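You operate a simulated robot arm through the tools that you are given. There is no shell and no other tool.

You run a simulated robot arm. Do the job below in one go: nothing can be reset, and whatever is moved stays where it is left.

JOB
Leak-test the white valve and bin it by its result.
Fine: valve from the bench tray; one test; vent before you lift the clamp arm; leave the arm up and shut the vent again.

The check looks at the end state, three seconds after you hand in, the way a careful person would. Anything else that was tipped, shoved, dropped, spilled or broken makes it a failure.

ROBOT AND FRAMES
A 7-joint arm with a four-finger gripper, fixed in place. Base frame: the origin is at the foot of the arm, x ahead of it, y to its left, z up; the work surface is at about z = 0.86. Units: m, rad, N and s.
Its first joint turns from -1.204 to 3.002 rad. Payload 3.67 kg.
The TCP is the grasp point between the finger pads, 0.028 m short of the fingertips. In the tool frame z runs along the fingers and y along their closing line. The gripper opens to 0.112 m. The gripper's body begins 0.073 m behind the TCP.
Orientation is that of the tool frame in the base frame, as [roll, pitch, yaw] about the fixed x, y, z axes, in that order (R = Rz(yaw) Ry(pitch) Rx(roll)). With the fingers straight down and closing along the base's y, the tool's x points along the base's -x, its y along +y and its z along -z.

CONTROLS
- The arm moves only by the tool apply_moves. Its argument "commands" is text: rows parted by semicolons, each of 7 numbers parted by spaces: the shift along the tool's x, y, z in units of 500 mm (1.0 is 500 mm), then the turn, a rotation vector about the tool's x, y, z in units of 45 degrees (1.0 is 45 degrees), then the opening in per cent of the stroke, from 0 (shut) to 100 (fully open). In form: dx dy dz rx ry rz claw; .... A call has 1 to 20 rows; each row is the pose to reach, as a shift and turn from the pose commanded when the call began, along the tool's axes at that moment. A call with a number of a shift or a turn outside -1 to 1 is refused whole. A row lasts 0.2 s, in which the tool goes at most 0.05 m and 0.15 rad; a call with a longer step from one row to the next is refused whole, and so is a gripper value outside its range. Where a pose cannot be reached the arm comes as near as it can. A force on the tool above 90 N (or 10 N above the force at the start of the call, whichever is more), or a blocked arm, ends the call early, and 0.2 s more pass. The fingers move at their own pace and stop on an object; they squeeze with about 25 N. The grip force told is the motor's: it shows also when the fingers shut on nothing. Time passes only in rows, and 0.2 s behind the last, so rows that repeat a pose let the fingers close. The reply holds the time, the measured pose of the TCP, the force on the tool along the base axes, the opening and the grip force, in the units named above and with some noise, with the torque about the TCP (base axes, N m) and any sound that the robot's microphone picked up.
- Cameras (640 x 400 px; columns grow to the right, rows downward): "scene" is fixed at [0.2118, 0.5075, 1.5897]; the picture's right is [-0.88, -0.47, 0.00], its down [-0.12, 0.23, -0.97] and it looks along [0.45, -0.85, -0.26] (base axes); focal length 363 px, centre (320, 200). "wrist" rides on the gripper at [0.06, -0.018, -0.104] in the tool frame; the picture's right is [0.29, 0.96, 0.00], its down [-0.80, 0.24, -0.55] and it looks along [-0.53, 0.16, 0.83] (tool axes); focal length 234 px, centre (320, 200). There is no depth. A picture from a camera that has moved, and an enlarged one, comes with that camera's place and axes in the base frame and with its lens. The place of the scene camera against the robot may be out by one fixed shift of up to 0.018 m in any direction.
- grab_frame(camera): a new picture of that camera. It takes no simulated time.
- move_column(by): slides the trunk up (or, below 0, down) by that many m; the arm rides with it, the base frame stays. It gives what a move gives, with no picture.
- inspect(camera, box): a new picture of the part [left, top, right, bottom] of that camera's present view, enlarged. It takes no simulated time.
- sign_off(): hands the job in; it is judged then, once.

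Nothing tells you positions but the pictures and the camera data. Unless the task says otherwise, let go and move clear before handing in.

The tools are called after ">>>" as a command line: name --argument value ..., lists and objects as JSON in quotes. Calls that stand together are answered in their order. apply_moves: Moves the arm, as the interface text tells. Its arguments: {"type":"object","properties":{"commands":{"type":"string"}},"required":["commands"]} The other tools are called the same way: move_column (by) slides the trunk up or down; grab_frame (camera) takes a picture; inspect (camera, box) takes an enlarged picture of a part of a camera's view; sign_off () hands the job in.

At the start:

```text
time_s: 0.0
ee_pos: [0.5401, -0.6976, 1.4298]
tool_rot: [3.141, 0.0, 3.142]
force: [0.0, 0.2, 0.0]
ft_torque: [0.01, -0.01, -0.01]
gripper_width: 0.1119
grasp_force: 0.1
trunk travel left (down, up): [-0.75, 0.09]
```

scene: 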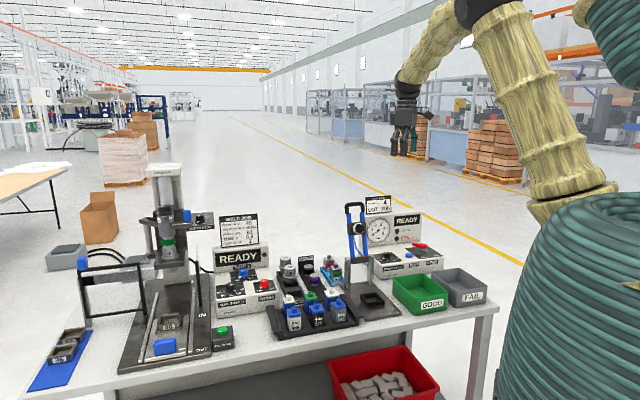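
wrist: 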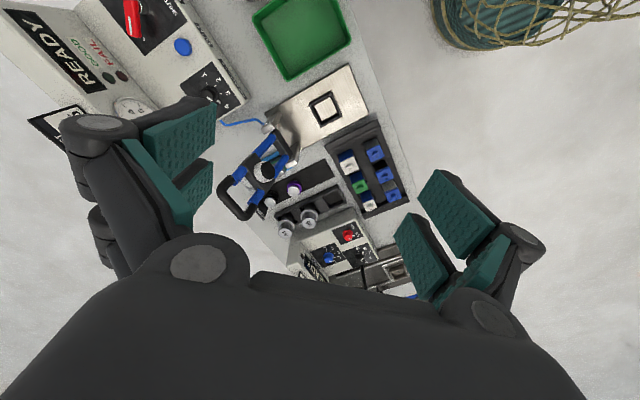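

I see a bench with a welding-type station on the left, a tray of valves in the middle, a leak-test station with a clamp arm (blue handle) and gauge, and GOOD/FAIL bins. I'll take enlarged views first to find details.

>>> inspect --camera "scene" --box '[260, 240, 370, 340]'

>>> inspect --camera "scene" --box '[335, 190, 500, 320]'

>>> inspect --camera "scene" --box '[180, 200, 300, 350]'

>>> inspect --camera "wrist" --box '[200, 60, 420, 300]'

>>> inspect --camera "wrist" --box '[0, 0, 260, 160]'

```text
4.00 times, centred on (315, 290) of scene
camera zoom: at [0.2118, 0.5075, 1.5897], right [-0.88, -0.47, 0.0], down [-0.12, 0.23, -0.97], along [0.45, -0.85, -0.26], focal length 1453 px, centre (340, -160)
```

zoom: 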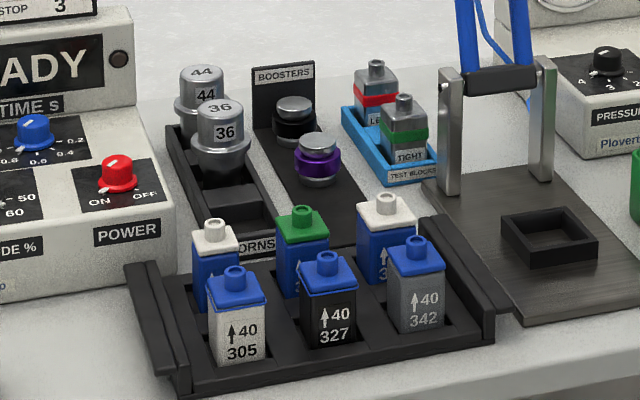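

```text
3.08 times, centred on (418, 255) of scene
camera zoom: at [0.2118, 0.5075, 1.5897], right [-0.88, -0.47, 0.0], down [-0.12, 0.23, -0.97], along [0.45, -0.85, -0.26], focal length 1118 px, centre (20, 31)
```

zoom: 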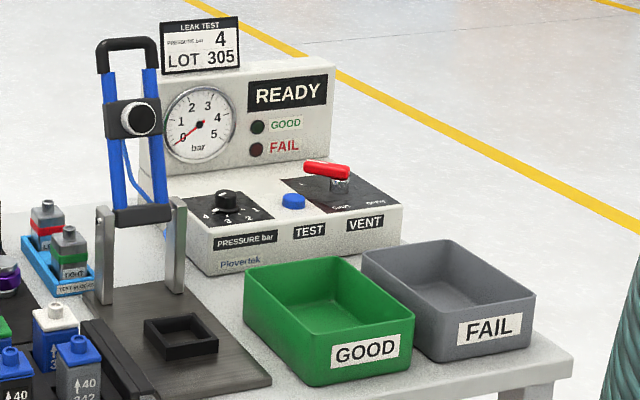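

```text
2.67 times, centred on (240, 275) of scene
camera zoom: at [0.2118, 0.5075, 1.5897], right [-0.88, -0.47, 0.0], down [-0.12, 0.23, -0.97], along [0.45, -0.85, -0.26], focal length 969 px, centre (533, 0)
```

zoom: 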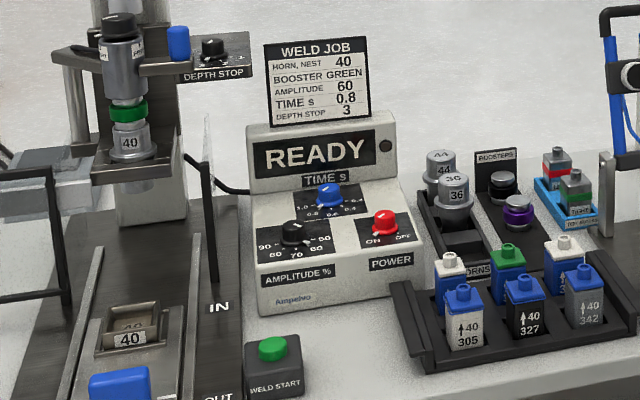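

```text
1.67 times, centred on (310, 180) of wrist
camera zoom: at [0.4801, -0.7153, 1.534], right [-0.29, 0.96, 0.0], down [0.8, 0.24, 0.55], along [0.53, 0.16, -0.83], focal length 390 px, centre (337, 233)
```

zoom: 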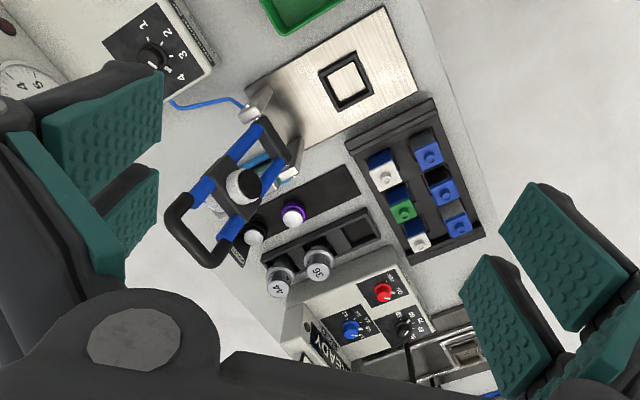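

```text
2.46 times, centred on (130, 80) of wrist
camera zoom: at [0.4801, -0.7153, 1.534], right [-0.29, 0.96, 0.0], down [0.8, 0.24, 0.55], along [0.53, 0.16, -0.83], focal length 576 px, centre (788, 495)
```

zoom: 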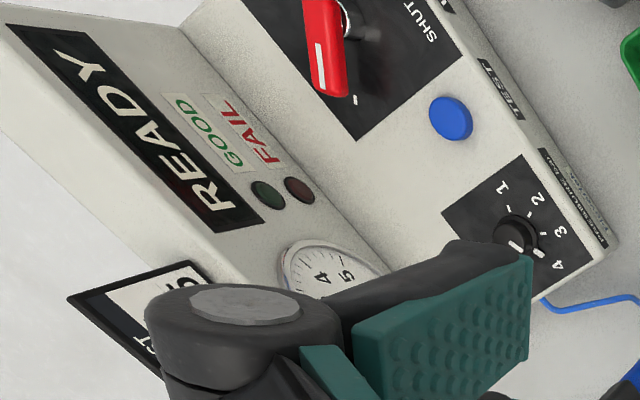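

The layout is roughly clear: the tray sits near (0.74, -0.43) and the leak nest near (0.61, -0.66). The lot card says LOT 305, 4 bar, and a white-bodied valve marked 305 is in the tray. I'll move the wrist camera closer to the tray to check the candidates.

>>> apply_moves --commands "-0.01 0.057 0.0575 0 0 0 100;-0.02 0.114 0.115 0 0 0 100;-0.03 0.171 0.1725 0 0 0 100;-0.04 0.228 0.23 0 0 0 100;-0.05 0.285 0.2875 0 0 0 100;-0.06 0.342 0.345 0 0 0 100;-0.07 0.399 0.4025 0 0 0 100;-0.08 0.456 0.46 0 0 0 100"

>>> grab_frame --camera "wrist"

>>> grab_frame --camera "scene"

```text
time_s: 1.8
ee_pos: [0.5792, -0.4684, 1.2022]
tool_rot: [3.141, -0.002, -3.139]
force: [-0.1, -0.2, -0.1]
ft_torque: [-0.01, 0.03, -0.01]
gripper_width: 0.1119
grasp_force: 0.1
trunk travel left (down, up): [-0.75, 0.09]
```

```text
taken
camera wrist: at [0.5207, -0.4864, 1.3041], right [-0.29, 0.96, 0.0], down [0.8, 0.24, 0.55], along [0.53, 0.16, -0.83], focal length 234 px, centre (320, 200)
```

wrist: 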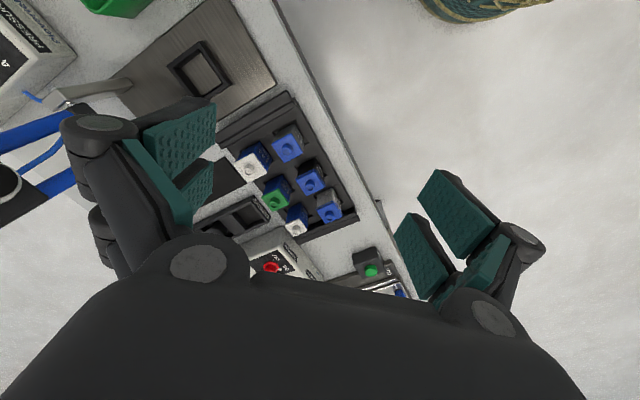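

```text
taken
```

scene: 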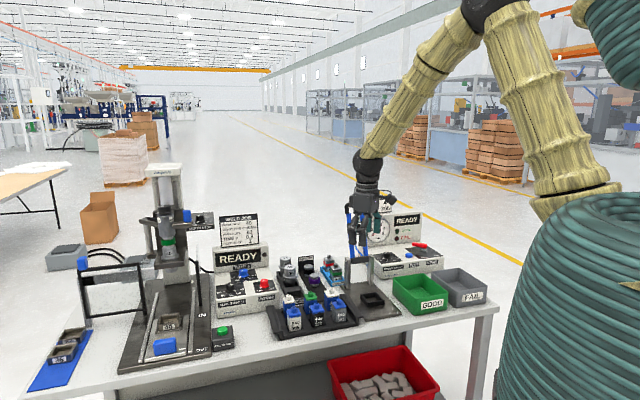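

>>> inspect --camera "wrist" --box '[190, 90, 370, 260]'

>>> inspect --camera "scene" --box '[275, 275, 365, 340]'

>>> inspect --camera "scene" --box '[365, 235, 445, 285]'

```text
2.35 times, centred on (280, 175) of wrist
camera zoom: at [0.5207, -0.4864, 1.3041], right [-0.29, 0.96, 0.0], down [0.8, 0.24, 0.55], along [0.53, 0.16, -0.83], focal length 551 px, centre (414, 259)
```

zoom: 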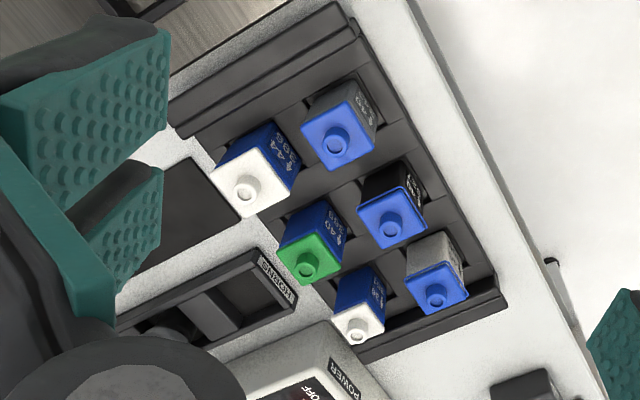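

```text
6.15 times, centred on (320, 308) of scene
camera zoom: at [0.2118, 0.5075, 1.5897], right [-0.88, -0.47, 0.0], down [-0.12, 0.23, -0.97], along [0.45, -0.85, -0.26], focal length 2236 px, centre (320, -462)
```

zoom: 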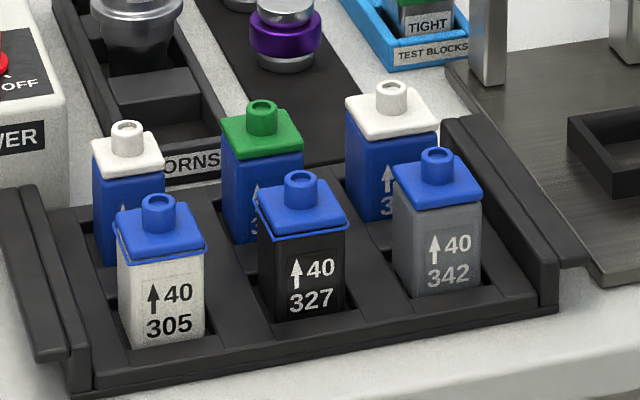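

```text
8.00 times, centred on (405, 260) of scene
camera zoom: at [0.2118, 0.5075, 1.5897], right [-0.88, -0.47, 0.0], down [-0.12, 0.23, -0.97], along [0.45, -0.85, -0.26], focal length 2906 px, centre (-360, -280)
```

zoom: 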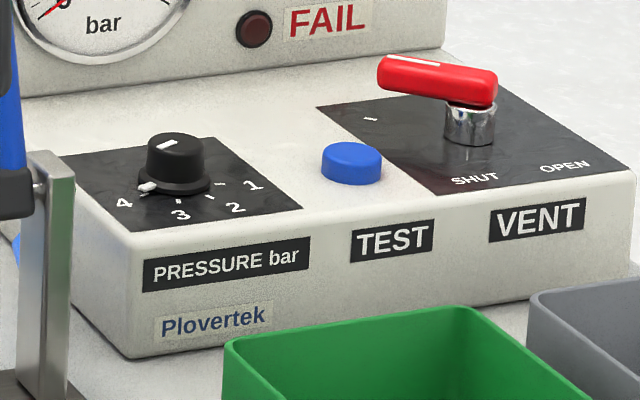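

The white-bodied valve marked 305 matches the lot card, so that is the one to test; the other white parts are only caps on blue bodies. Next I'll look at the tester panel from above to read the knob and the vent lever.

>>> apply_moves --commands "0.031 -0.073 -0.02 0 0 0.1 100;0.062 -0.146 -0.04 0 0 0.2 100;0.093 -0.219 -0.06 0 0 0.3 100;0.124 -0.292 -0.08 0 0 0.4 100;0.155 -0.365 -0.1 0 0 0.5 100;0.186 -0.438 -0.12 0 0 0.6 100;0.217 -0.511 -0.14 0 0 0.7 100;0.248 -0.584 -0.16 0 0 0.8 100;0.279 -0.657 -0.18 0 0 0.9 100;0.31 -0.73 -0.2 0 0 1.0 100"

>>> grab_frame --camera "wrist"

>>> grab_frame --camera "scene"

```text
time_s: 4.0
ee_pos: [0.4257, -0.8373, 1.2965]
tool_rot: [3.14, -0.002, 2.356]
force: [-0.6, -1.0, 0.9]
ft_torque: [0.0, -0.02, 0.0]
gripper_width: 0.1121
grasp_force: 0.0
trunk travel left (down, up): [-0.75, 0.09]
```

```text
taken
camera wrist: at [0.3704, -0.808, 1.4002], right [0.47, 0.88, 0.0], down [0.73, -0.4, 0.55], along [0.49, -0.26, -0.83], focal length 234 px, centre (320, 200)
```

wrist: 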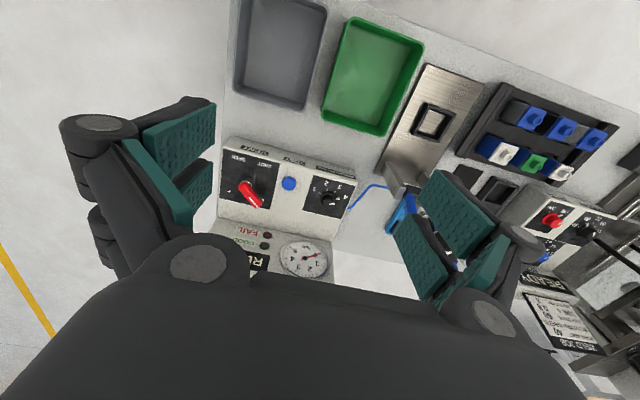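

```text
taken
```

scene: 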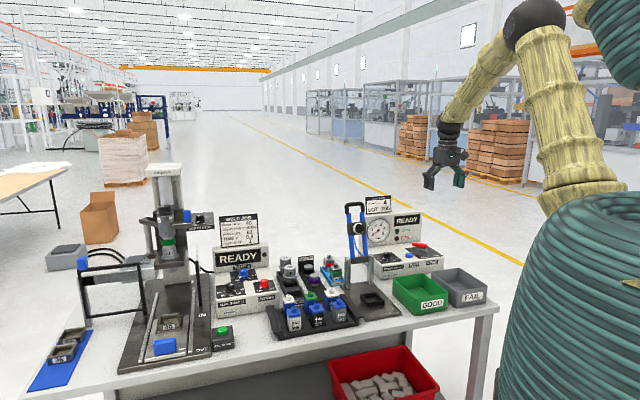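

Both bins, the panel and the plate are in view now, so I'll enlarge the panel to read it.

>>> inspect --camera "wrist" --box '[210, 130, 370, 230]'

>>> inspect --camera "wrist" --box '[370, 60, 500, 230]'

>>> inspect --camera "scene" --box '[335, 190, 415, 320]'

```text
4.00 times, centred on (290, 180) of wrist
camera zoom: at [0.3704, -0.808, 1.4002], right [0.47, 0.88, 0.0], down [0.73, -0.4, 0.55], along [0.49, -0.26, -0.83], focal length 937 px, centre (440, 280)
```

zoom: 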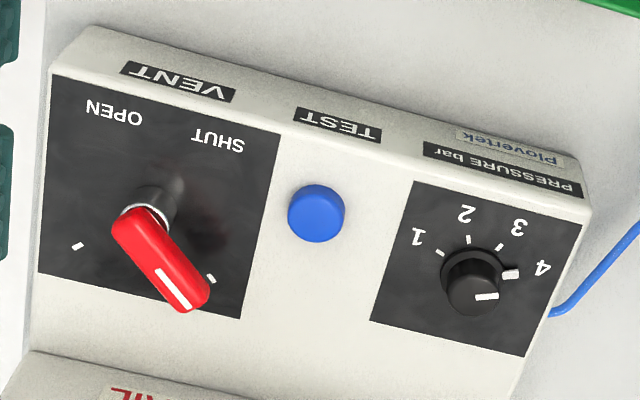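

```text
2.35 times, centred on (435, 145) of wrist
camera zoom: at [0.3704, -0.808, 1.4002], right [0.47, 0.88, 0.0], down [0.73, -0.4, 0.55], along [0.49, -0.26, -0.83], focal length 551 px, centre (49, 329)
```

zoom: 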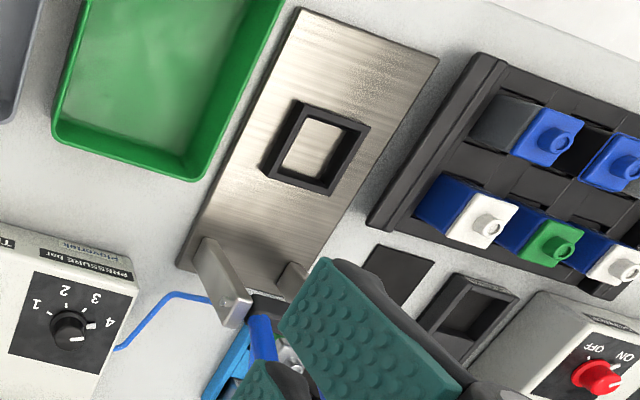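

```text
3.08 times, centred on (375, 255) of scene
camera zoom: at [0.2118, 0.5075, 1.5897], right [-0.88, -0.47, 0.0], down [-0.12, 0.23, -0.97], along [0.45, -0.85, -0.26], focal length 1118 px, centre (151, 31)
```

zoom: 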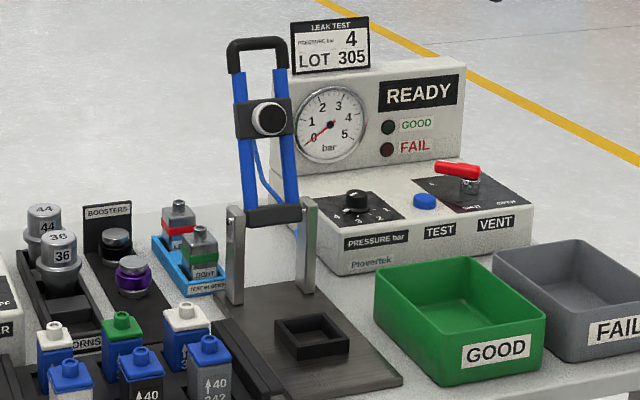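

The knob already sits at 4 and the lever points at the SHUT tick. All fixtures are turned about 45°, in line with my present tool yaw. I'll look closely at the clamp before planning.

>>> inspect --camera "scene" --box '[335, 195, 395, 255]'

>>> inspect --camera "scene" --box '[340, 250, 405, 325]'

>>> inspect --camera "scene" --box '[360, 190, 440, 260]'

```text
6.67 times, centred on (365, 225) of scene
camera zoom: at [0.2118, 0.5075, 1.5897], right [-0.88, -0.47, 0.0], down [-0.12, 0.23, -0.97], along [0.45, -0.85, -0.26], focal length 2422 px, centre (20, 33)
```

zoom: 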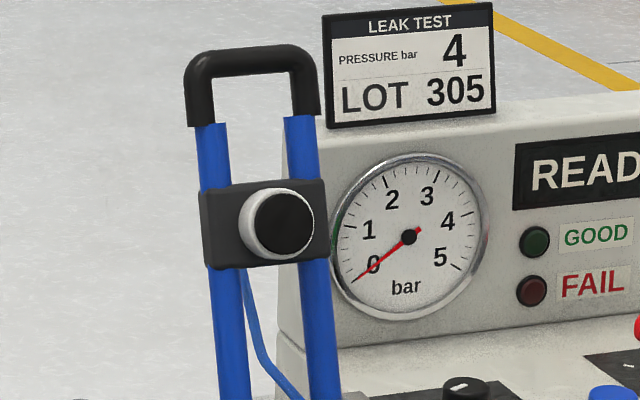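

```text
5.33 times, centred on (372, 288) of scene
camera zoom: at [0.2118, 0.5075, 1.5897], right [-0.88, -0.47, 0.0], down [-0.12, 0.23, -0.97], along [0.45, -0.85, -0.26], focal length 1938 px, centre (40, -267)
```

zoom: 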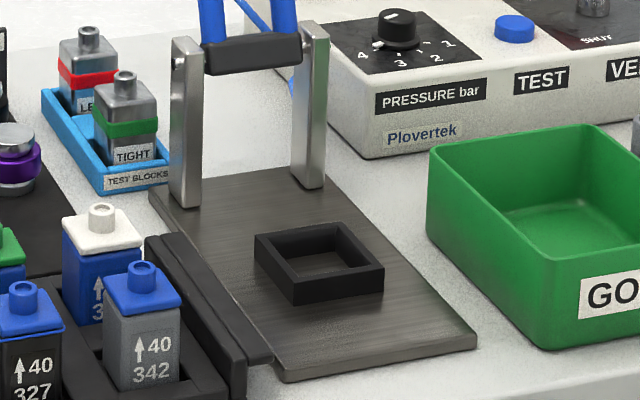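

```text
5.71 times, centred on (400, 225) of scene
camera zoom: at [0.2118, 0.5075, 1.5897], right [-0.88, -0.47, 0.0], down [-0.12, 0.23, -0.97], along [0.45, -0.85, -0.26], focal length 2076 px, centre (-137, 57)
```

zoom: 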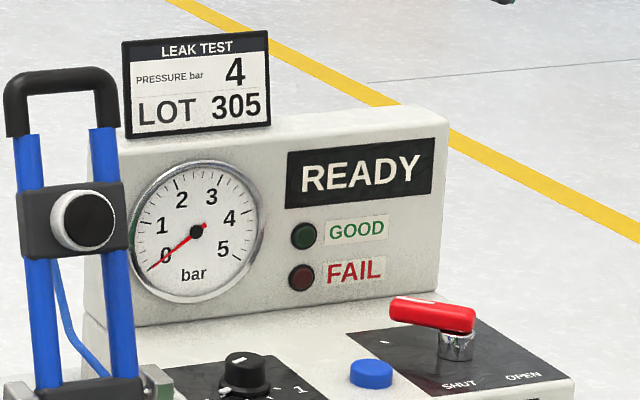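

The clamp is a hinged arm: pivot near (0.70, -0.74, 0.99), seal pad about 0.125 m along it and a round handle bar about 0.225 m along it. I'll go over the tray first, above valve 305, to fix its position.

>>> apply_moves --commands "0.0114 0.09 0.012 0 0 0 100;0.0228 0.18 0.024 0 0 0 100;0.0342 0.27 0.036 0 0 0 100;0.0456 0.36 0.048 0 0 0 100;0.057 0.45 0.06 0 0 0 100;0.0684 0.54 0.072 0 0 0 100;0.0798 0.63 0.084 0 0 0 100;0.0912 0.72 0.096 0 0 0 100;0.1026 0.81 0.108 0 0 0 100;0.114 0.9 0.12 0 0 0 100"

>>> apply_moves --commands "0.009 0.075 0.04 0 0 0 100;0.018 0.15 0.08 0 0 0 100;0.028 0.226 0.12 0 0 0 100;0.028 0.226 0.18 0 0 0 100;0.028 0.226 0.22 0 0 0 100"

>>> grab_frame --camera "wrist"

>>> grab_frame --camera "scene"

```text
time_s: 6.2
ee_pos: [0.7036, -0.4734, 1.242]
tool_rot: [-3.141, 0.001, 2.356]
force: [0.8, 1.1, -0.1]
ft_torque: [-0.08, 0.04, 0.0]
gripper_width: 0.112
grasp_force: 0.1
trunk travel left (down, up): [-0.75, 0.09]
```

```text
time_s: 7.4
ee_pos: [0.7714, -0.3847, 1.1308]
tool_rot: [-3.141, 0.001, 2.359]
force: [-0.2, -0.9, -0.3]
ft_torque: [0.0, 0.02, 0.01]
gripper_width: 0.1121
grasp_force: 0.1
trunk travel left (down, up): [-0.75, 0.09]
```

```text
taken
camera wrist: at [0.7172, -0.3554, 1.2345], right [0.47, 0.88, 0.0], down [0.73, -0.39, 0.55], along [0.49, -0.26, -0.83], focal length 234 px, centre (320, 200)
```

wrist: 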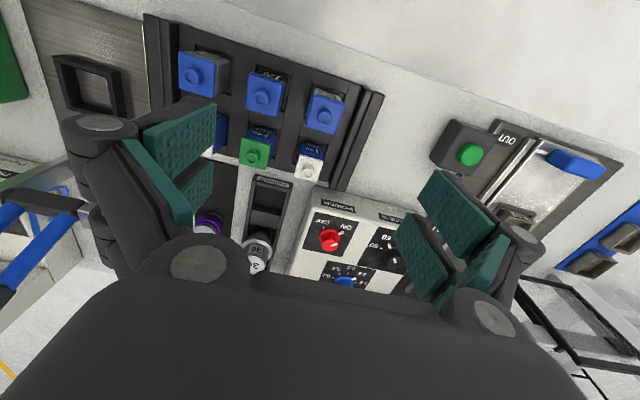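

```text
taken
```

scene: 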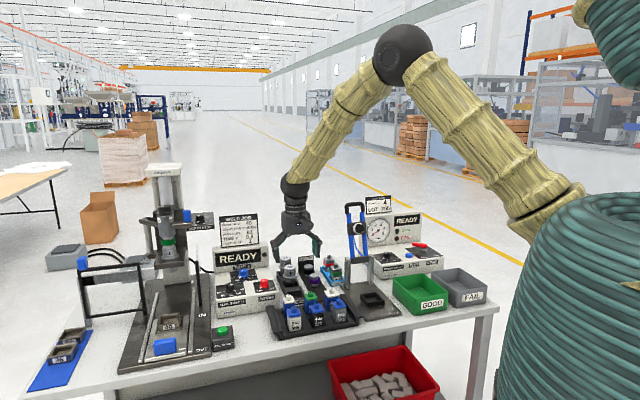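

Valve 305 is almost straight below the gripper. I'll enlarge it to measure its size and its turn.

>>> inspect --camera "wrist" --box '[270, 60, 390, 200]'

>>> inspect --camera "wrist" --box '[140, 0, 400, 190]'

```text
2.86 times, centred on (330, 130) of wrist
camera zoom: at [0.7172, -0.3554, 1.2345], right [0.47, 0.88, 0.0], down [0.73, -0.39, 0.55], along [0.49, -0.26, -0.83], focal length 669 px, centre (291, 400)
```

zoom: 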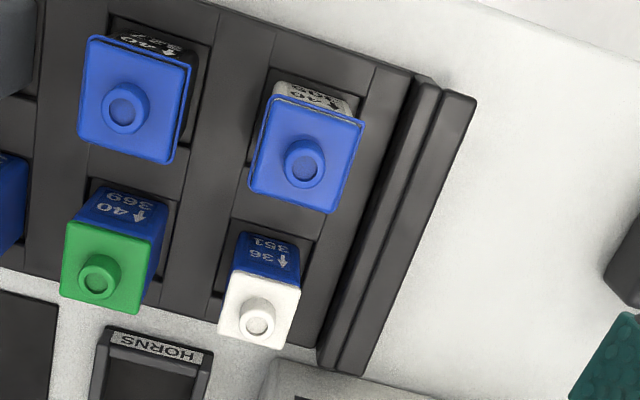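

```text
2.11 times, centred on (270, 95) of wrist
camera zoom: at [0.7172, -0.3554, 1.2345], right [0.47, 0.88, 0.0], down [0.73, -0.39, 0.55], along [0.49, -0.26, -0.83], focal length 493 px, centre (425, 421)
```

zoom: 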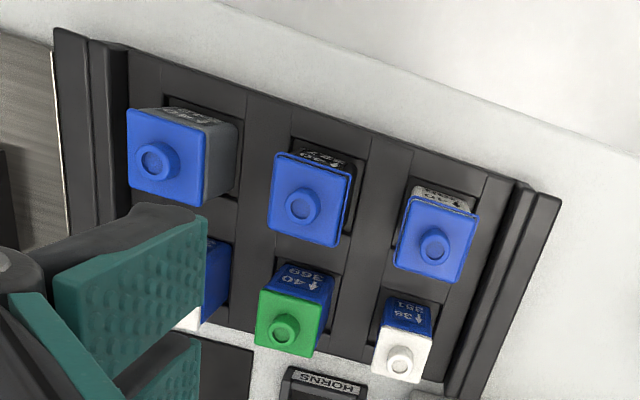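

Valve 305 is centred near (0.787, -0.385). Its top is at about 0.94, the cap is about 0.042 m square, and it is turned close to 45°. I'll narrow the fingers and go part-way down, then check again.

>>> apply_moves --commands "-0.012 0.011 0.07 0 0 0 56;-0.0226 0.0216 0.14 0 0 0 56;-0.0226 0.0216 0.21 0 0 0 56;-0.0226 0.0216 0.27 0 0 0 56;-0.0226 0.0216 0.27 0 0 0 56"

>>> grab_frame --camera "wrist"

>>> inspect --camera "wrist" --box '[230, 80, 410, 250]'

>>> inspect --camera "scene" --box '[260, 240, 370, 340]'

```text
time_s: 8.6
ee_pos: [0.787, -0.3837, 0.9967]
tool_rot: [3.141, 0.003, 2.358]
force: [0.3, -0.2, 0.4]
ft_torque: [0.0, 0.0, -0.01]
gripper_width: 0.0627
grasp_force: 0.1
trunk travel left (down, up): [-0.75, 0.09]
```

```text
taken
camera wrist: at [0.7312, -0.3544, 1.1012], right [0.47, 0.88, 0.0], down [0.73, -0.39, 0.56], along [0.49, -0.26, -0.83], focal length 234 px, centre (320, 200)
```

wrist: 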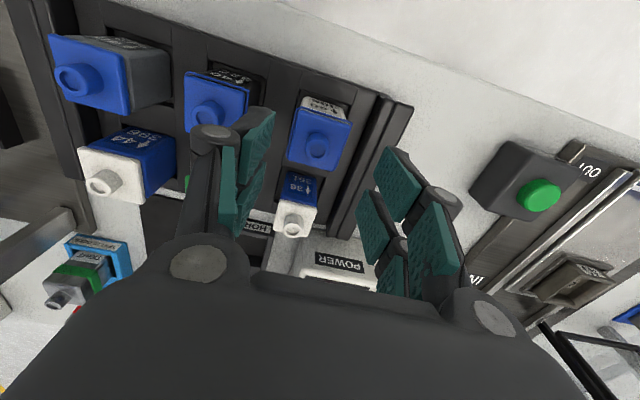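

```text
2.35 times, centred on (320, 165) of wrist
camera zoom: at [0.7312, -0.3544, 1.1012], right [0.47, 0.88, 0.0], down [0.73, -0.39, 0.56], along [0.49, -0.26, -0.83], focal length 551 px, centre (320, 282)
```

zoom: 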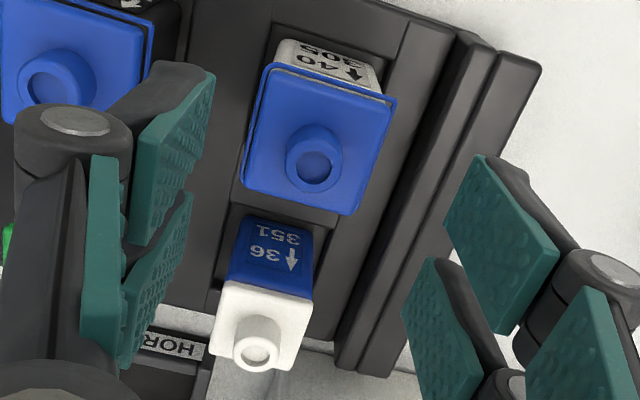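

```text
4.00 times, centred on (315, 290) of scene
camera zoom: at [0.2118, 0.5075, 1.5897], right [-0.88, -0.47, 0.0], down [-0.12, 0.23, -0.97], along [0.45, -0.85, -0.26], focal length 1453 px, centre (340, -160)
```

zoom: 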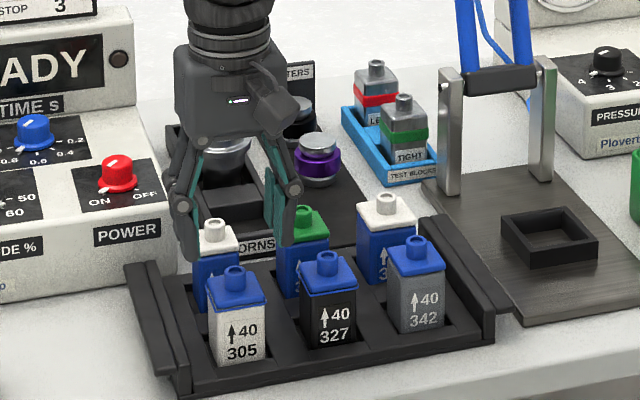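

The gripper is centred over 305 with clearance to both sides. I'll go down to the body and close.

>>> apply_moves --commands "0.001 -0.002 0.05 0 0 0 56;0.002 -0.003 0.1 0 0 0 56;0.002 -0.003 0.149 0 0 0 56;0.002 -0.003 0.149 0 0 0 56"

>>> inspect --camera "scene" --box '[260, 240, 370, 340]'

>>> grab_frame --camera "wrist"

```text
time_s: 9.6
ee_pos: [0.7866, -0.3864, 0.9223]
tool_rot: [-3.141, -0.001, 2.355]
force: [0.1, -0.4, -0.2]
ft_torque: [-0.01, 0.0, 0.04]
gripper_width: 0.0628
grasp_force: 0.0
trunk travel left (down, up): [-0.75, 0.09]
```

```text
4.00 times, centred on (315, 290) of scene
camera zoom: at [0.2118, 0.5075, 1.5897], right [-0.88, -0.47, 0.0], down [-0.12, 0.23, -0.97], along [0.45, -0.85, -0.26], focal length 1453 px, centre (340, -160)
```

zoom: 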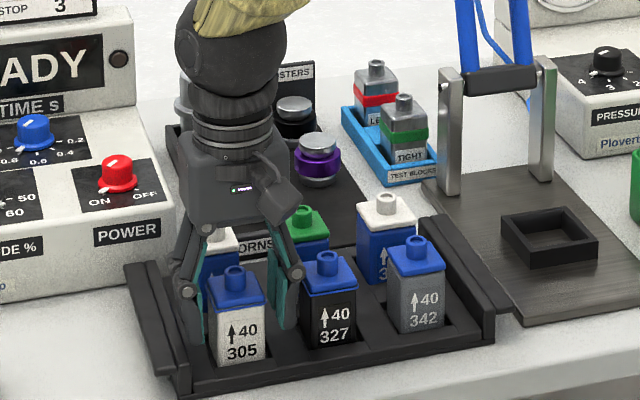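

```text
taken
camera wrist: at [0.7312, -0.3567, 1.0259], right [0.47, 0.88, 0.0], down [0.73, -0.39, 0.55], along [0.49, -0.26, -0.83], focal length 234 px, centre (320, 200)
```

wrist: 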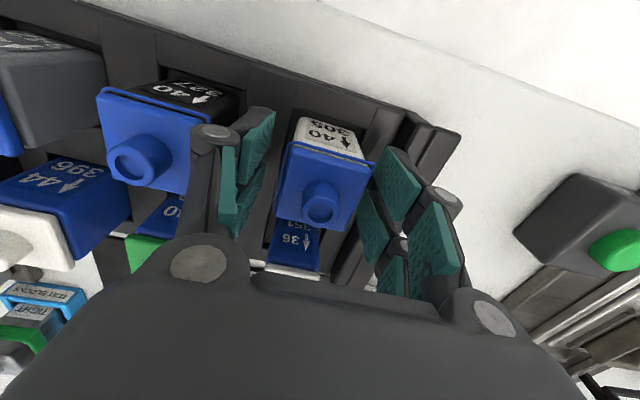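

The fingers straddle 305 cleanly, clear of 327 and the tray wall. I'll close, then lift slowly.

>>> apply_moves --commands "0 0 0 0 0 0 30;0 0 0 0 0 0 20;0 0 0 0 0 0 20"

```text
time_s: 10.4
ee_pos: [0.7868, -0.3858, 0.9216]
tool_rot: [-3.141, 0.0, 2.357]
force: [0.6, 0.2, -0.5]
ft_torque: [-0.02, 0.01, 0.02]
gripper_width: 0.0396
grasp_force: 24.8
trunk travel left (down, up): [-0.75, 0.09]
```

I have 305 gripped at 0.040 m. I'll lift it straight up, then carry it over towards the nest at height.

>>> apply_moves --commands "0 0 -0.03 0 0 0 20;0 0 -0.09 0 0 0 20;0 0 -0.17 0 0 0 20;0 0 -0.25 0 0 0 20;0 0 -0.33 0 0 0 20;0 0 -0.33 0 0 0 20"

>>> inspect --camera "scene" --box '[240, 200, 370, 340]'

>>> grab_frame --camera "wrist"

```text
time_s: 11.8
ee_pos: [0.7849, -0.3858, 1.0836]
tool_rot: [-3.141, -0.002, 2.359]
force: [0.9, -0.2, 0.3]
ft_torque: [0.01, 0.03, 0.02]
gripper_width: 0.022
grasp_force: 0.0
trunk travel left (down, up): [-0.75, 0.09]
```

```text
2.86 times, centred on (305, 270) of scene
camera zoom: at [0.2118, 0.5075, 1.5897], right [-0.88, -0.47, 0.0], down [-0.12, 0.23, -0.97], along [0.45, -0.85, -0.26], focal length 1038 px, centre (363, 0)
```

zoom: 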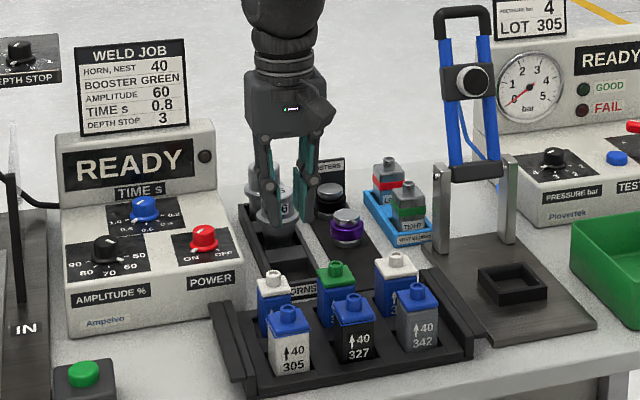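

```text
taken
camera wrist: at [0.7303, -0.3575, 1.1882], right [0.47, 0.88, 0.0], down [0.73, -0.39, 0.55], along [0.49, -0.26, -0.83], focal length 234 px, centre (320, 200)
```

wrist: 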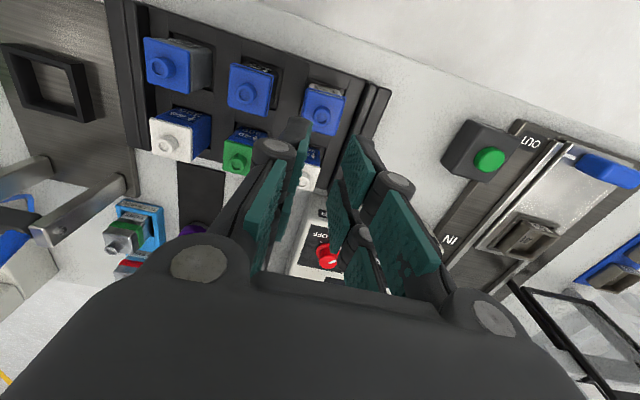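

The valve slipped out of the grip and is still standing in its slot; the fingers have closed to 0.022 m. I'll look at its state before gripping lower.

>>> inspect --camera "wrist" --box '[220, 50, 400, 190]'

>>> inspect --camera "scene" --box '[275, 275, 365, 340]'

```text
2.86 times, centred on (310, 120) of wrist
camera zoom: at [0.7303, -0.3575, 1.1882], right [0.47, 0.88, 0.0], down [0.73, -0.39, 0.55], along [0.49, -0.26, -0.83], focal length 669 px, centre (349, 429)
```

zoom: 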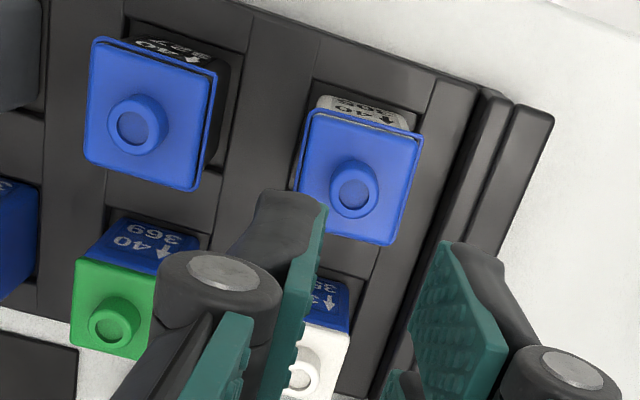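

```text
6.15 times, centred on (320, 308) of scene
camera zoom: at [0.2118, 0.5075, 1.5897], right [-0.88, -0.47, 0.0], down [-0.12, 0.23, -0.97], along [0.45, -0.85, -0.26], focal length 2236 px, centre (320, -462)
```

zoom: 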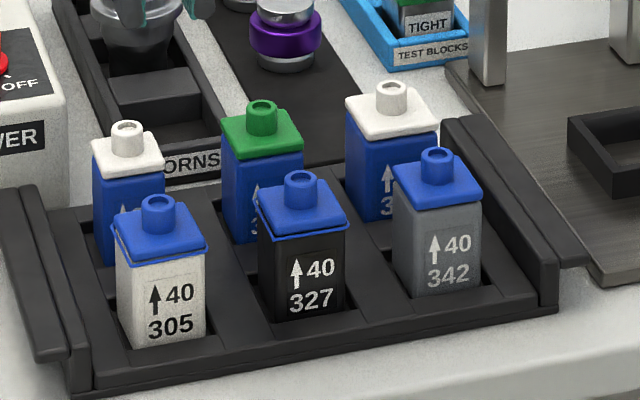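

Valve 305 is undisturbed in its slot. I'll open to 50% and grip it lower on the body, around z = 0.905, then lift slowly.

>>> apply_moves --commands "-0.002 0.001 0.05 0 0 0 50;-0.002 0.001 0.12 0 0 0 50;-0.002 0.001 0.2 0 0 0 50;-0.002 0.001 0.27 0 0 0 50;-0.002 0.001 0.32 0 0 0 50;-0.002 0.001 0.34 0 0 0 50;-0.002 0.001 0.357 0 0 0 50;-0.002 0.001 0.357 0 0 0 50"

>>> grab_frame --camera "wrist"

>>> inspect --camera "scene" --box '[265, 260, 365, 340]'

```text
time_s: 13.6
ee_pos: [0.7871, -0.3859, 0.9084]
tool_rot: [-3.141, 0.0, 2.358]
force: [-0.8, 1.2, -0.7]
ft_torque: [-0.01, -0.01, 0.0]
gripper_width: 0.056
grasp_force: 0.1
trunk travel left (down, up): [-0.75, 0.09]
```

```text
taken
camera wrist: at [0.7324, -0.3569, 1.0111], right [0.47, 0.88, 0.0], down [0.73, -0.39, 0.55], along [0.49, -0.26, -0.83], focal length 234 px, centre (320, 200)
```

wrist: 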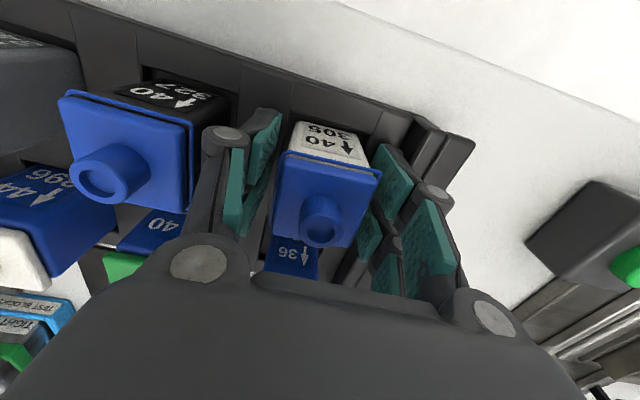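

```text
5.00 times, centred on (315, 300) of scene
camera zoom: at [0.2118, 0.5075, 1.5897], right [-0.88, -0.47, 0.0], down [-0.12, 0.23, -0.97], along [0.45, -0.85, -0.26], focal length 1816 px, centre (345, -300)
```

zoom: 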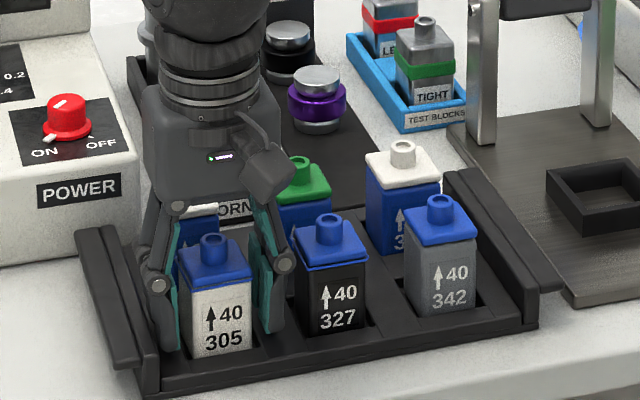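

The fingers are low on the body on both sides. I'll close, check the grip, then lift a few millimetres.

>>> apply_moves --commands "0 0 0 0 0 0 30;0 0 0 0 0 0 10;0 0 0 0 0 0 0;0 0 0 0 0 0 0"

>>> grab_frame --camera "wrist"

>>> apply_moves --commands "0 0 -0.006 0 0 0 0;0 0 -0.012 0 0 0 0;0 0 -0.02 0 0 0 0;0 0 -0.03 0 0 0 0"

>>> grab_frame --camera "wrist"

>>> inspect --camera "scene" --box '[265, 260, 365, 340]'

```text
time_s: 14.6
ee_pos: [0.7866, -0.3871, 0.9071]
tool_rot: [3.141, -0.001, 2.355]
force: [-0.3, 0.9, 1.2]
ft_torque: [-0.01, -0.01, 0.0]
gripper_width: 0.0396
grasp_force: 25.1
trunk travel left (down, up): [-0.75, 0.09]
```

```text
taken
camera wrist: at [0.7326, -0.357, 1.011], right [0.47, 0.88, 0.0], down [0.73, -0.39, 0.55], along [0.49, -0.26, -0.83], focal length 234 px, centre (320, 200)
```

wrist: 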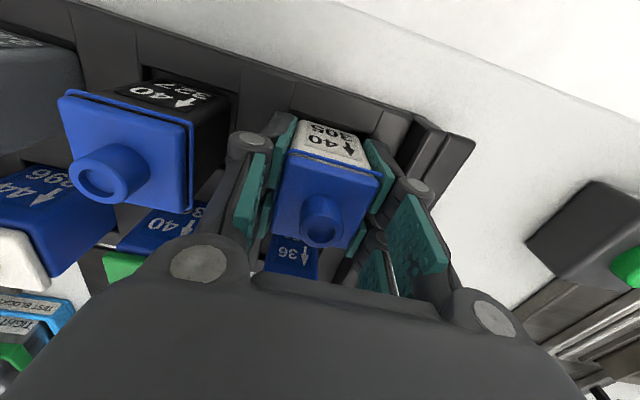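

```text
time_s: 15.6
ee_pos: [0.7874, -0.3853, 0.9224]
tool_rot: [-3.141, 0.001, 2.358]
force: [-0.3, -0.7, -0.8]
ft_torque: [-0.03, 0.03, 0.0]
gripper_width: 0.0394
grasp_force: 25.3
trunk travel left (down, up): [-0.75, 0.09]
```

```text
taken
camera wrist: at [0.7323, -0.356, 1.026], right [0.47, 0.88, 0.0], down [0.73, -0.39, 0.55], along [0.49, -0.26, -0.83], focal length 234 px, centre (320, 200)
```

wrist: 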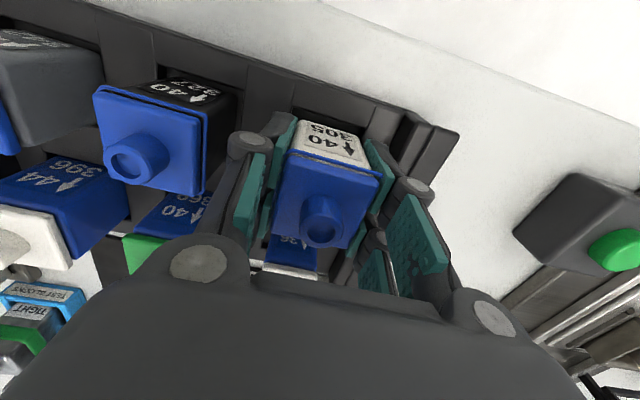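

```text
5.00 times, centred on (315, 300) of scene
camera zoom: at [0.2118, 0.5075, 1.5897], right [-0.88, -0.47, 0.0], down [-0.12, 0.23, -0.97], along [0.45, -0.85, -0.26], focal length 1816 px, centre (345, -300)
```

zoom: 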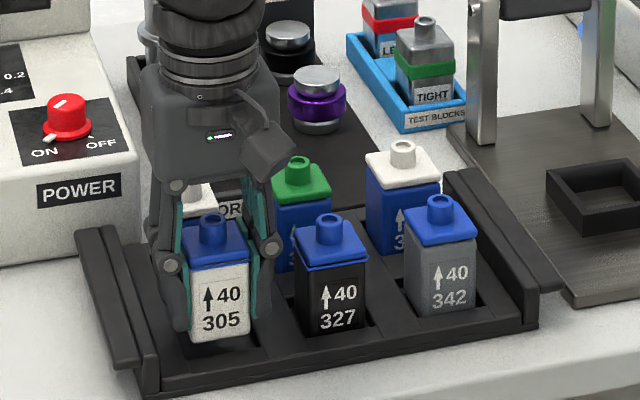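

This time the valve rises with the fingers. I'll keep lifting gently.

>>> apply_moves --commands "0 0 -0.02 0 0 0 0;0 0 -0.05 0 0 0 0;0 0 -0.09 0 0 0 0;0 0 -0.14 0 0 0 0;0 0 -0.19 0 0 0 0;0 0 -0.24 0 0 0 0;0 0 -0.28 0 0 0 0;0 0 -0.3 0 0 0 0;0 0 -0.31 0 0 0 0"

>>> grab_frame --camera "wrist"

>>> inspect --camera "scene" --box '[240, 200, 370, 340]'

```text
time_s: 17.6
ee_pos: [0.7874, -0.3857, 1.0776]
tool_rot: [-3.141, 0.0, 2.359]
force: [-1.2, 0.2, -0.1]
ft_torque: [-0.03, -0.01, 0.0]
gripper_width: 0.0392
grasp_force: 25.1
trunk travel left (down, up): [-0.75, 0.09]
```

```text
taken
camera wrist: at [0.7319, -0.357, 1.1809], right [0.47, 0.88, 0.0], down [0.73, -0.39, 0.55], along [0.49, -0.26, -0.83], focal length 234 px, centre (320, 200)
```

wrist: 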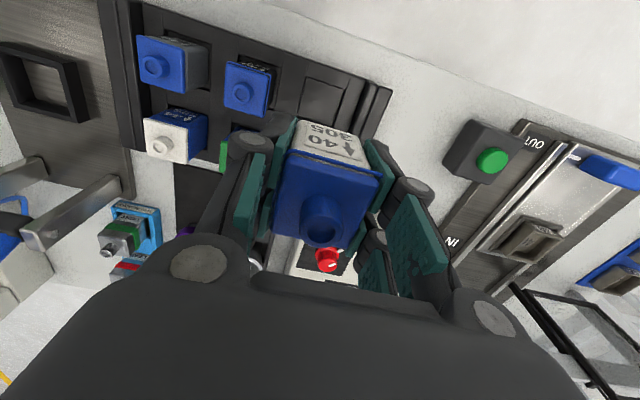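

```text
2.86 times, centred on (305, 270) of scene
camera zoom: at [0.2118, 0.5075, 1.5897], right [-0.88, -0.47, 0.0], down [-0.12, 0.23, -0.97], along [0.45, -0.85, -0.26], focal length 1038 px, centre (363, 0)
```

zoom: 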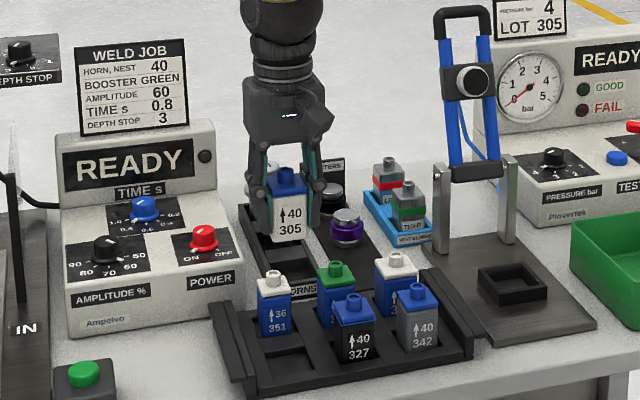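

The valve is held level and clear of the tray. I'll enlarge the nest in this view to refine its centre.

>>> inspect --camera "wrist" --box '[0, 20, 140, 150]'

>>> inspect --camera "scene" --box '[345, 265, 405, 325]'

```text
3.08 times, centred on (70, 85) of wrist
camera zoom: at [0.7319, -0.357, 1.1809], right [0.47, 0.88, 0.0], down [0.73, -0.39, 0.55], along [0.49, -0.26, -0.83], focal length 720 px, centre (1089, 554)
```

zoom: 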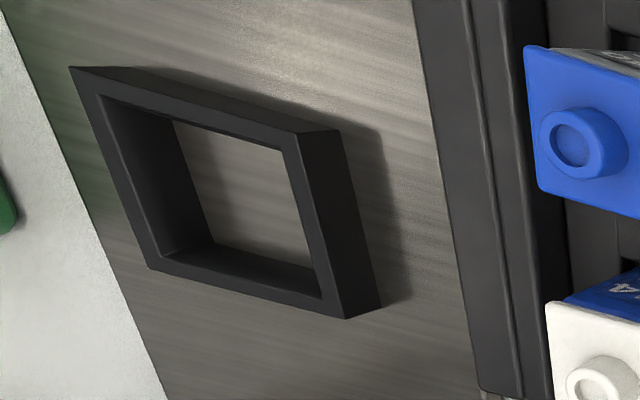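

```text
6.67 times, centred on (375, 295) of scene
camera zoom: at [0.2118, 0.5075, 1.5897], right [-0.88, -0.47, 0.0], down [-0.12, 0.23, -0.97], along [0.45, -0.85, -0.26], focal length 2422 px, centre (-47, -433)
```

zoom: 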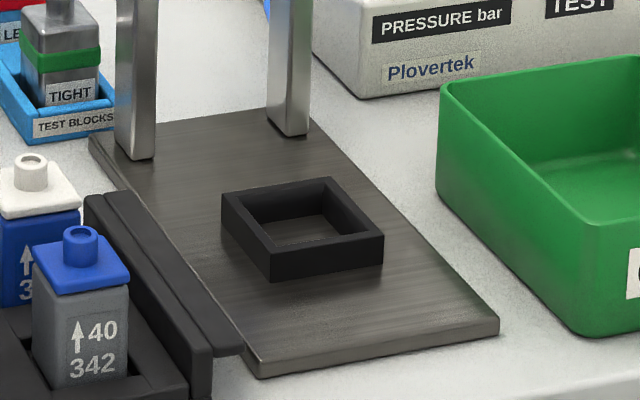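

The nest is centred near (0.616, -0.662) with a rim at about 0.884, and it is roomier than the valve. I'll carry the valve over near it at height and look again.

>>> apply_moves --commands "0 -0.05 0 0 0 0 0;0 -0.12 0 0 0 0 0;-0.01 -0.2 0 0 0 0 0;-0.04 -0.28 0 0 0 0 0;-0.07 -0.36 0 0 0 0 0;-0.1 -0.44 0 0 0 0 0;-0.14 -0.52 0 0 0 0 0;-0.175 -0.585 0 0 0 0 0;-0.206 -0.632 0 0 0 0 0;-0.206 -0.632 0 0 0 0 0"

>>> grab_frame --camera "wrist"

>>> inspect --camera "wrist" --box '[250, 30, 400, 150]'

>>> inspect --camera "scene" --box '[320, 200, 430, 325]'

```text
time_s: 19.8
ee_pos: [0.6362, -0.6816, 1.078]
tool_rot: [3.142, -0.002, 2.357]
force: [0.1, 1.1, -0.2]
ft_torque: [-0.01, -0.03, -0.02]
gripper_width: 0.0397
grasp_force: 24.5
trunk travel left (down, up): [-0.75, 0.09]
```

```text
taken
camera wrist: at [0.5821, -0.6536, 1.1823], right [0.47, 0.88, 0.0], down [0.73, -0.39, 0.55], along [0.49, -0.26, -0.83], focal length 234 px, centre (320, 200)
```

wrist: 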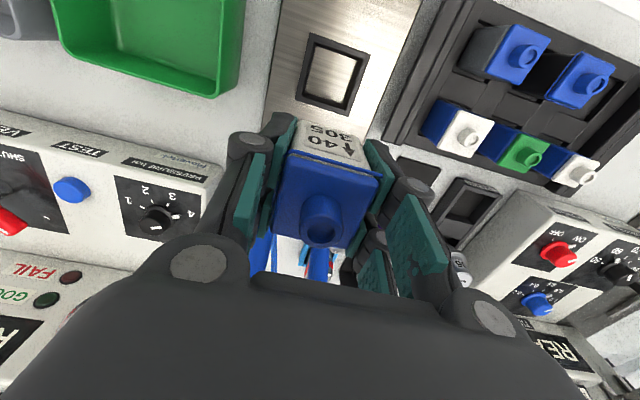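

```text
3.33 times, centred on (325, 90) of wrist
camera zoom: at [0.5821, -0.6536, 1.1823], right [0.47, 0.88, 0.0], down [0.73, -0.39, 0.55], along [0.49, -0.26, -0.83], focal length 781 px, centre (303, 567)
```

zoom: 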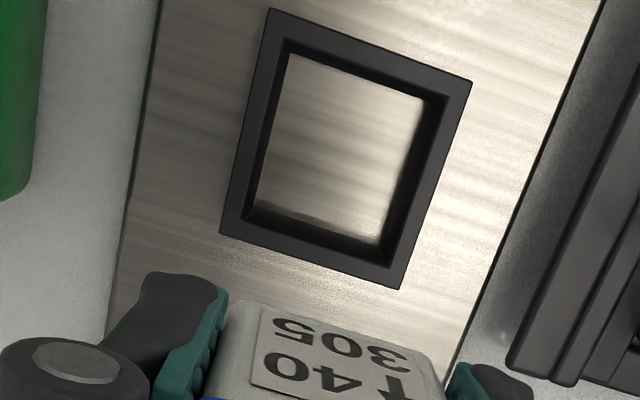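

```text
3.20 times, centred on (375, 262) of scene
camera zoom: at [0.2118, 0.5075, 1.5897], right [-0.88, -0.47, 0.0], down [-0.12, 0.23, -0.97], along [0.45, -0.85, -0.26], focal length 1163 px, centre (144, 0)
```

zoom: 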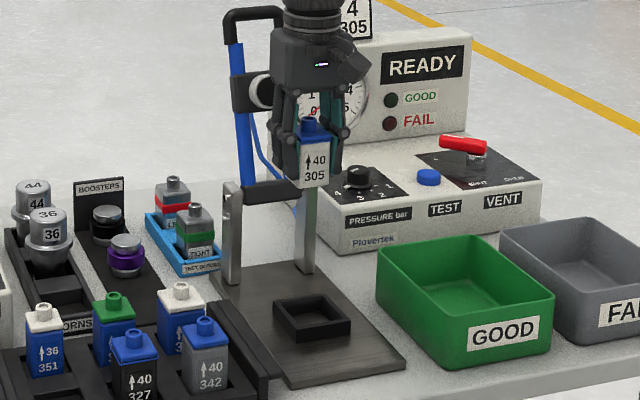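

The nest centre is at about (0.618, -0.659). I'll move over it and go down in steps, watching the force.

>>> apply_moves --commands "0.03 0.0034 0 0 0 0 0;0.0576 0.0068 0.02 0 0 0 0;0.0576 0.0068 0.08 0 0 0 0;0.0576 0.0068 0.15 0 0 0 0;0.0576 0.0068 0.21 0 0 0 0;0.0576 0.0068 0.26 0 0 0 0;0.0576 0.0068 0.28 0 0 0 0;0.0576 0.0068 0.28 0 0 0 0"

>>> grab_frame --camera "wrist"

>>> inspect --camera "scene" --box '[335, 245, 415, 320]'

```text
time_s: 21.6
ee_pos: [0.6195, -0.6592, 0.9359]
tool_rot: [3.142, 0.0, 2.359]
force: [-0.3, -0.6, -0.7]
ft_torque: [-0.02, -0.01, -0.01]
gripper_width: 0.0397
grasp_force: 25.0
trunk travel left (down, up): [-0.75, 0.09]
```

```text
taken
camera wrist: at [0.5648, -0.6305, 1.0399], right [0.47, 0.88, 0.0], down [0.73, -0.39, 0.55], along [0.49, -0.26, -0.83], focal length 234 px, centre (320, 200)
```

wrist: 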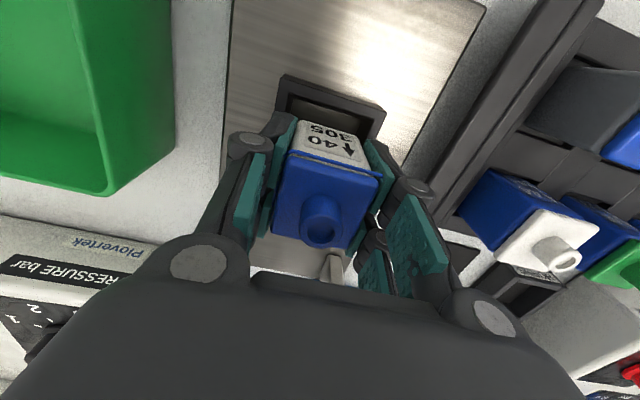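

```text
5.33 times, centred on (375, 282) of scene
camera zoom: at [0.2118, 0.5075, 1.5897], right [-0.88, -0.47, 0.0], down [-0.12, 0.23, -0.97], along [0.45, -0.85, -0.26], focal length 1938 px, centre (27, -240)
```

zoom: 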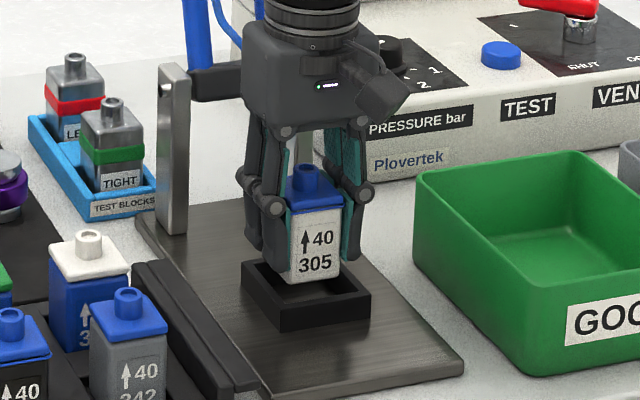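

>>> inspect --camera "wrist" --box '[250, 60, 400, 170]'

```text
3.64 times, centred on (325, 115) of wrist
camera zoom: at [0.5648, -0.6305, 1.0399], right [0.47, 0.88, 0.0], down [0.73, -0.39, 0.55], along [0.49, -0.26, -0.83], focal length 852 px, centre (302, 509)
```

zoom: 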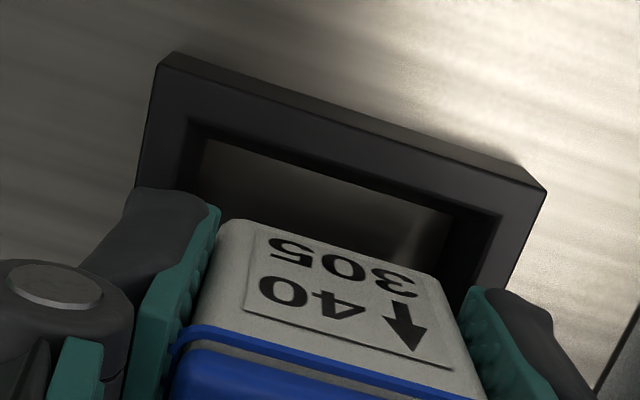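

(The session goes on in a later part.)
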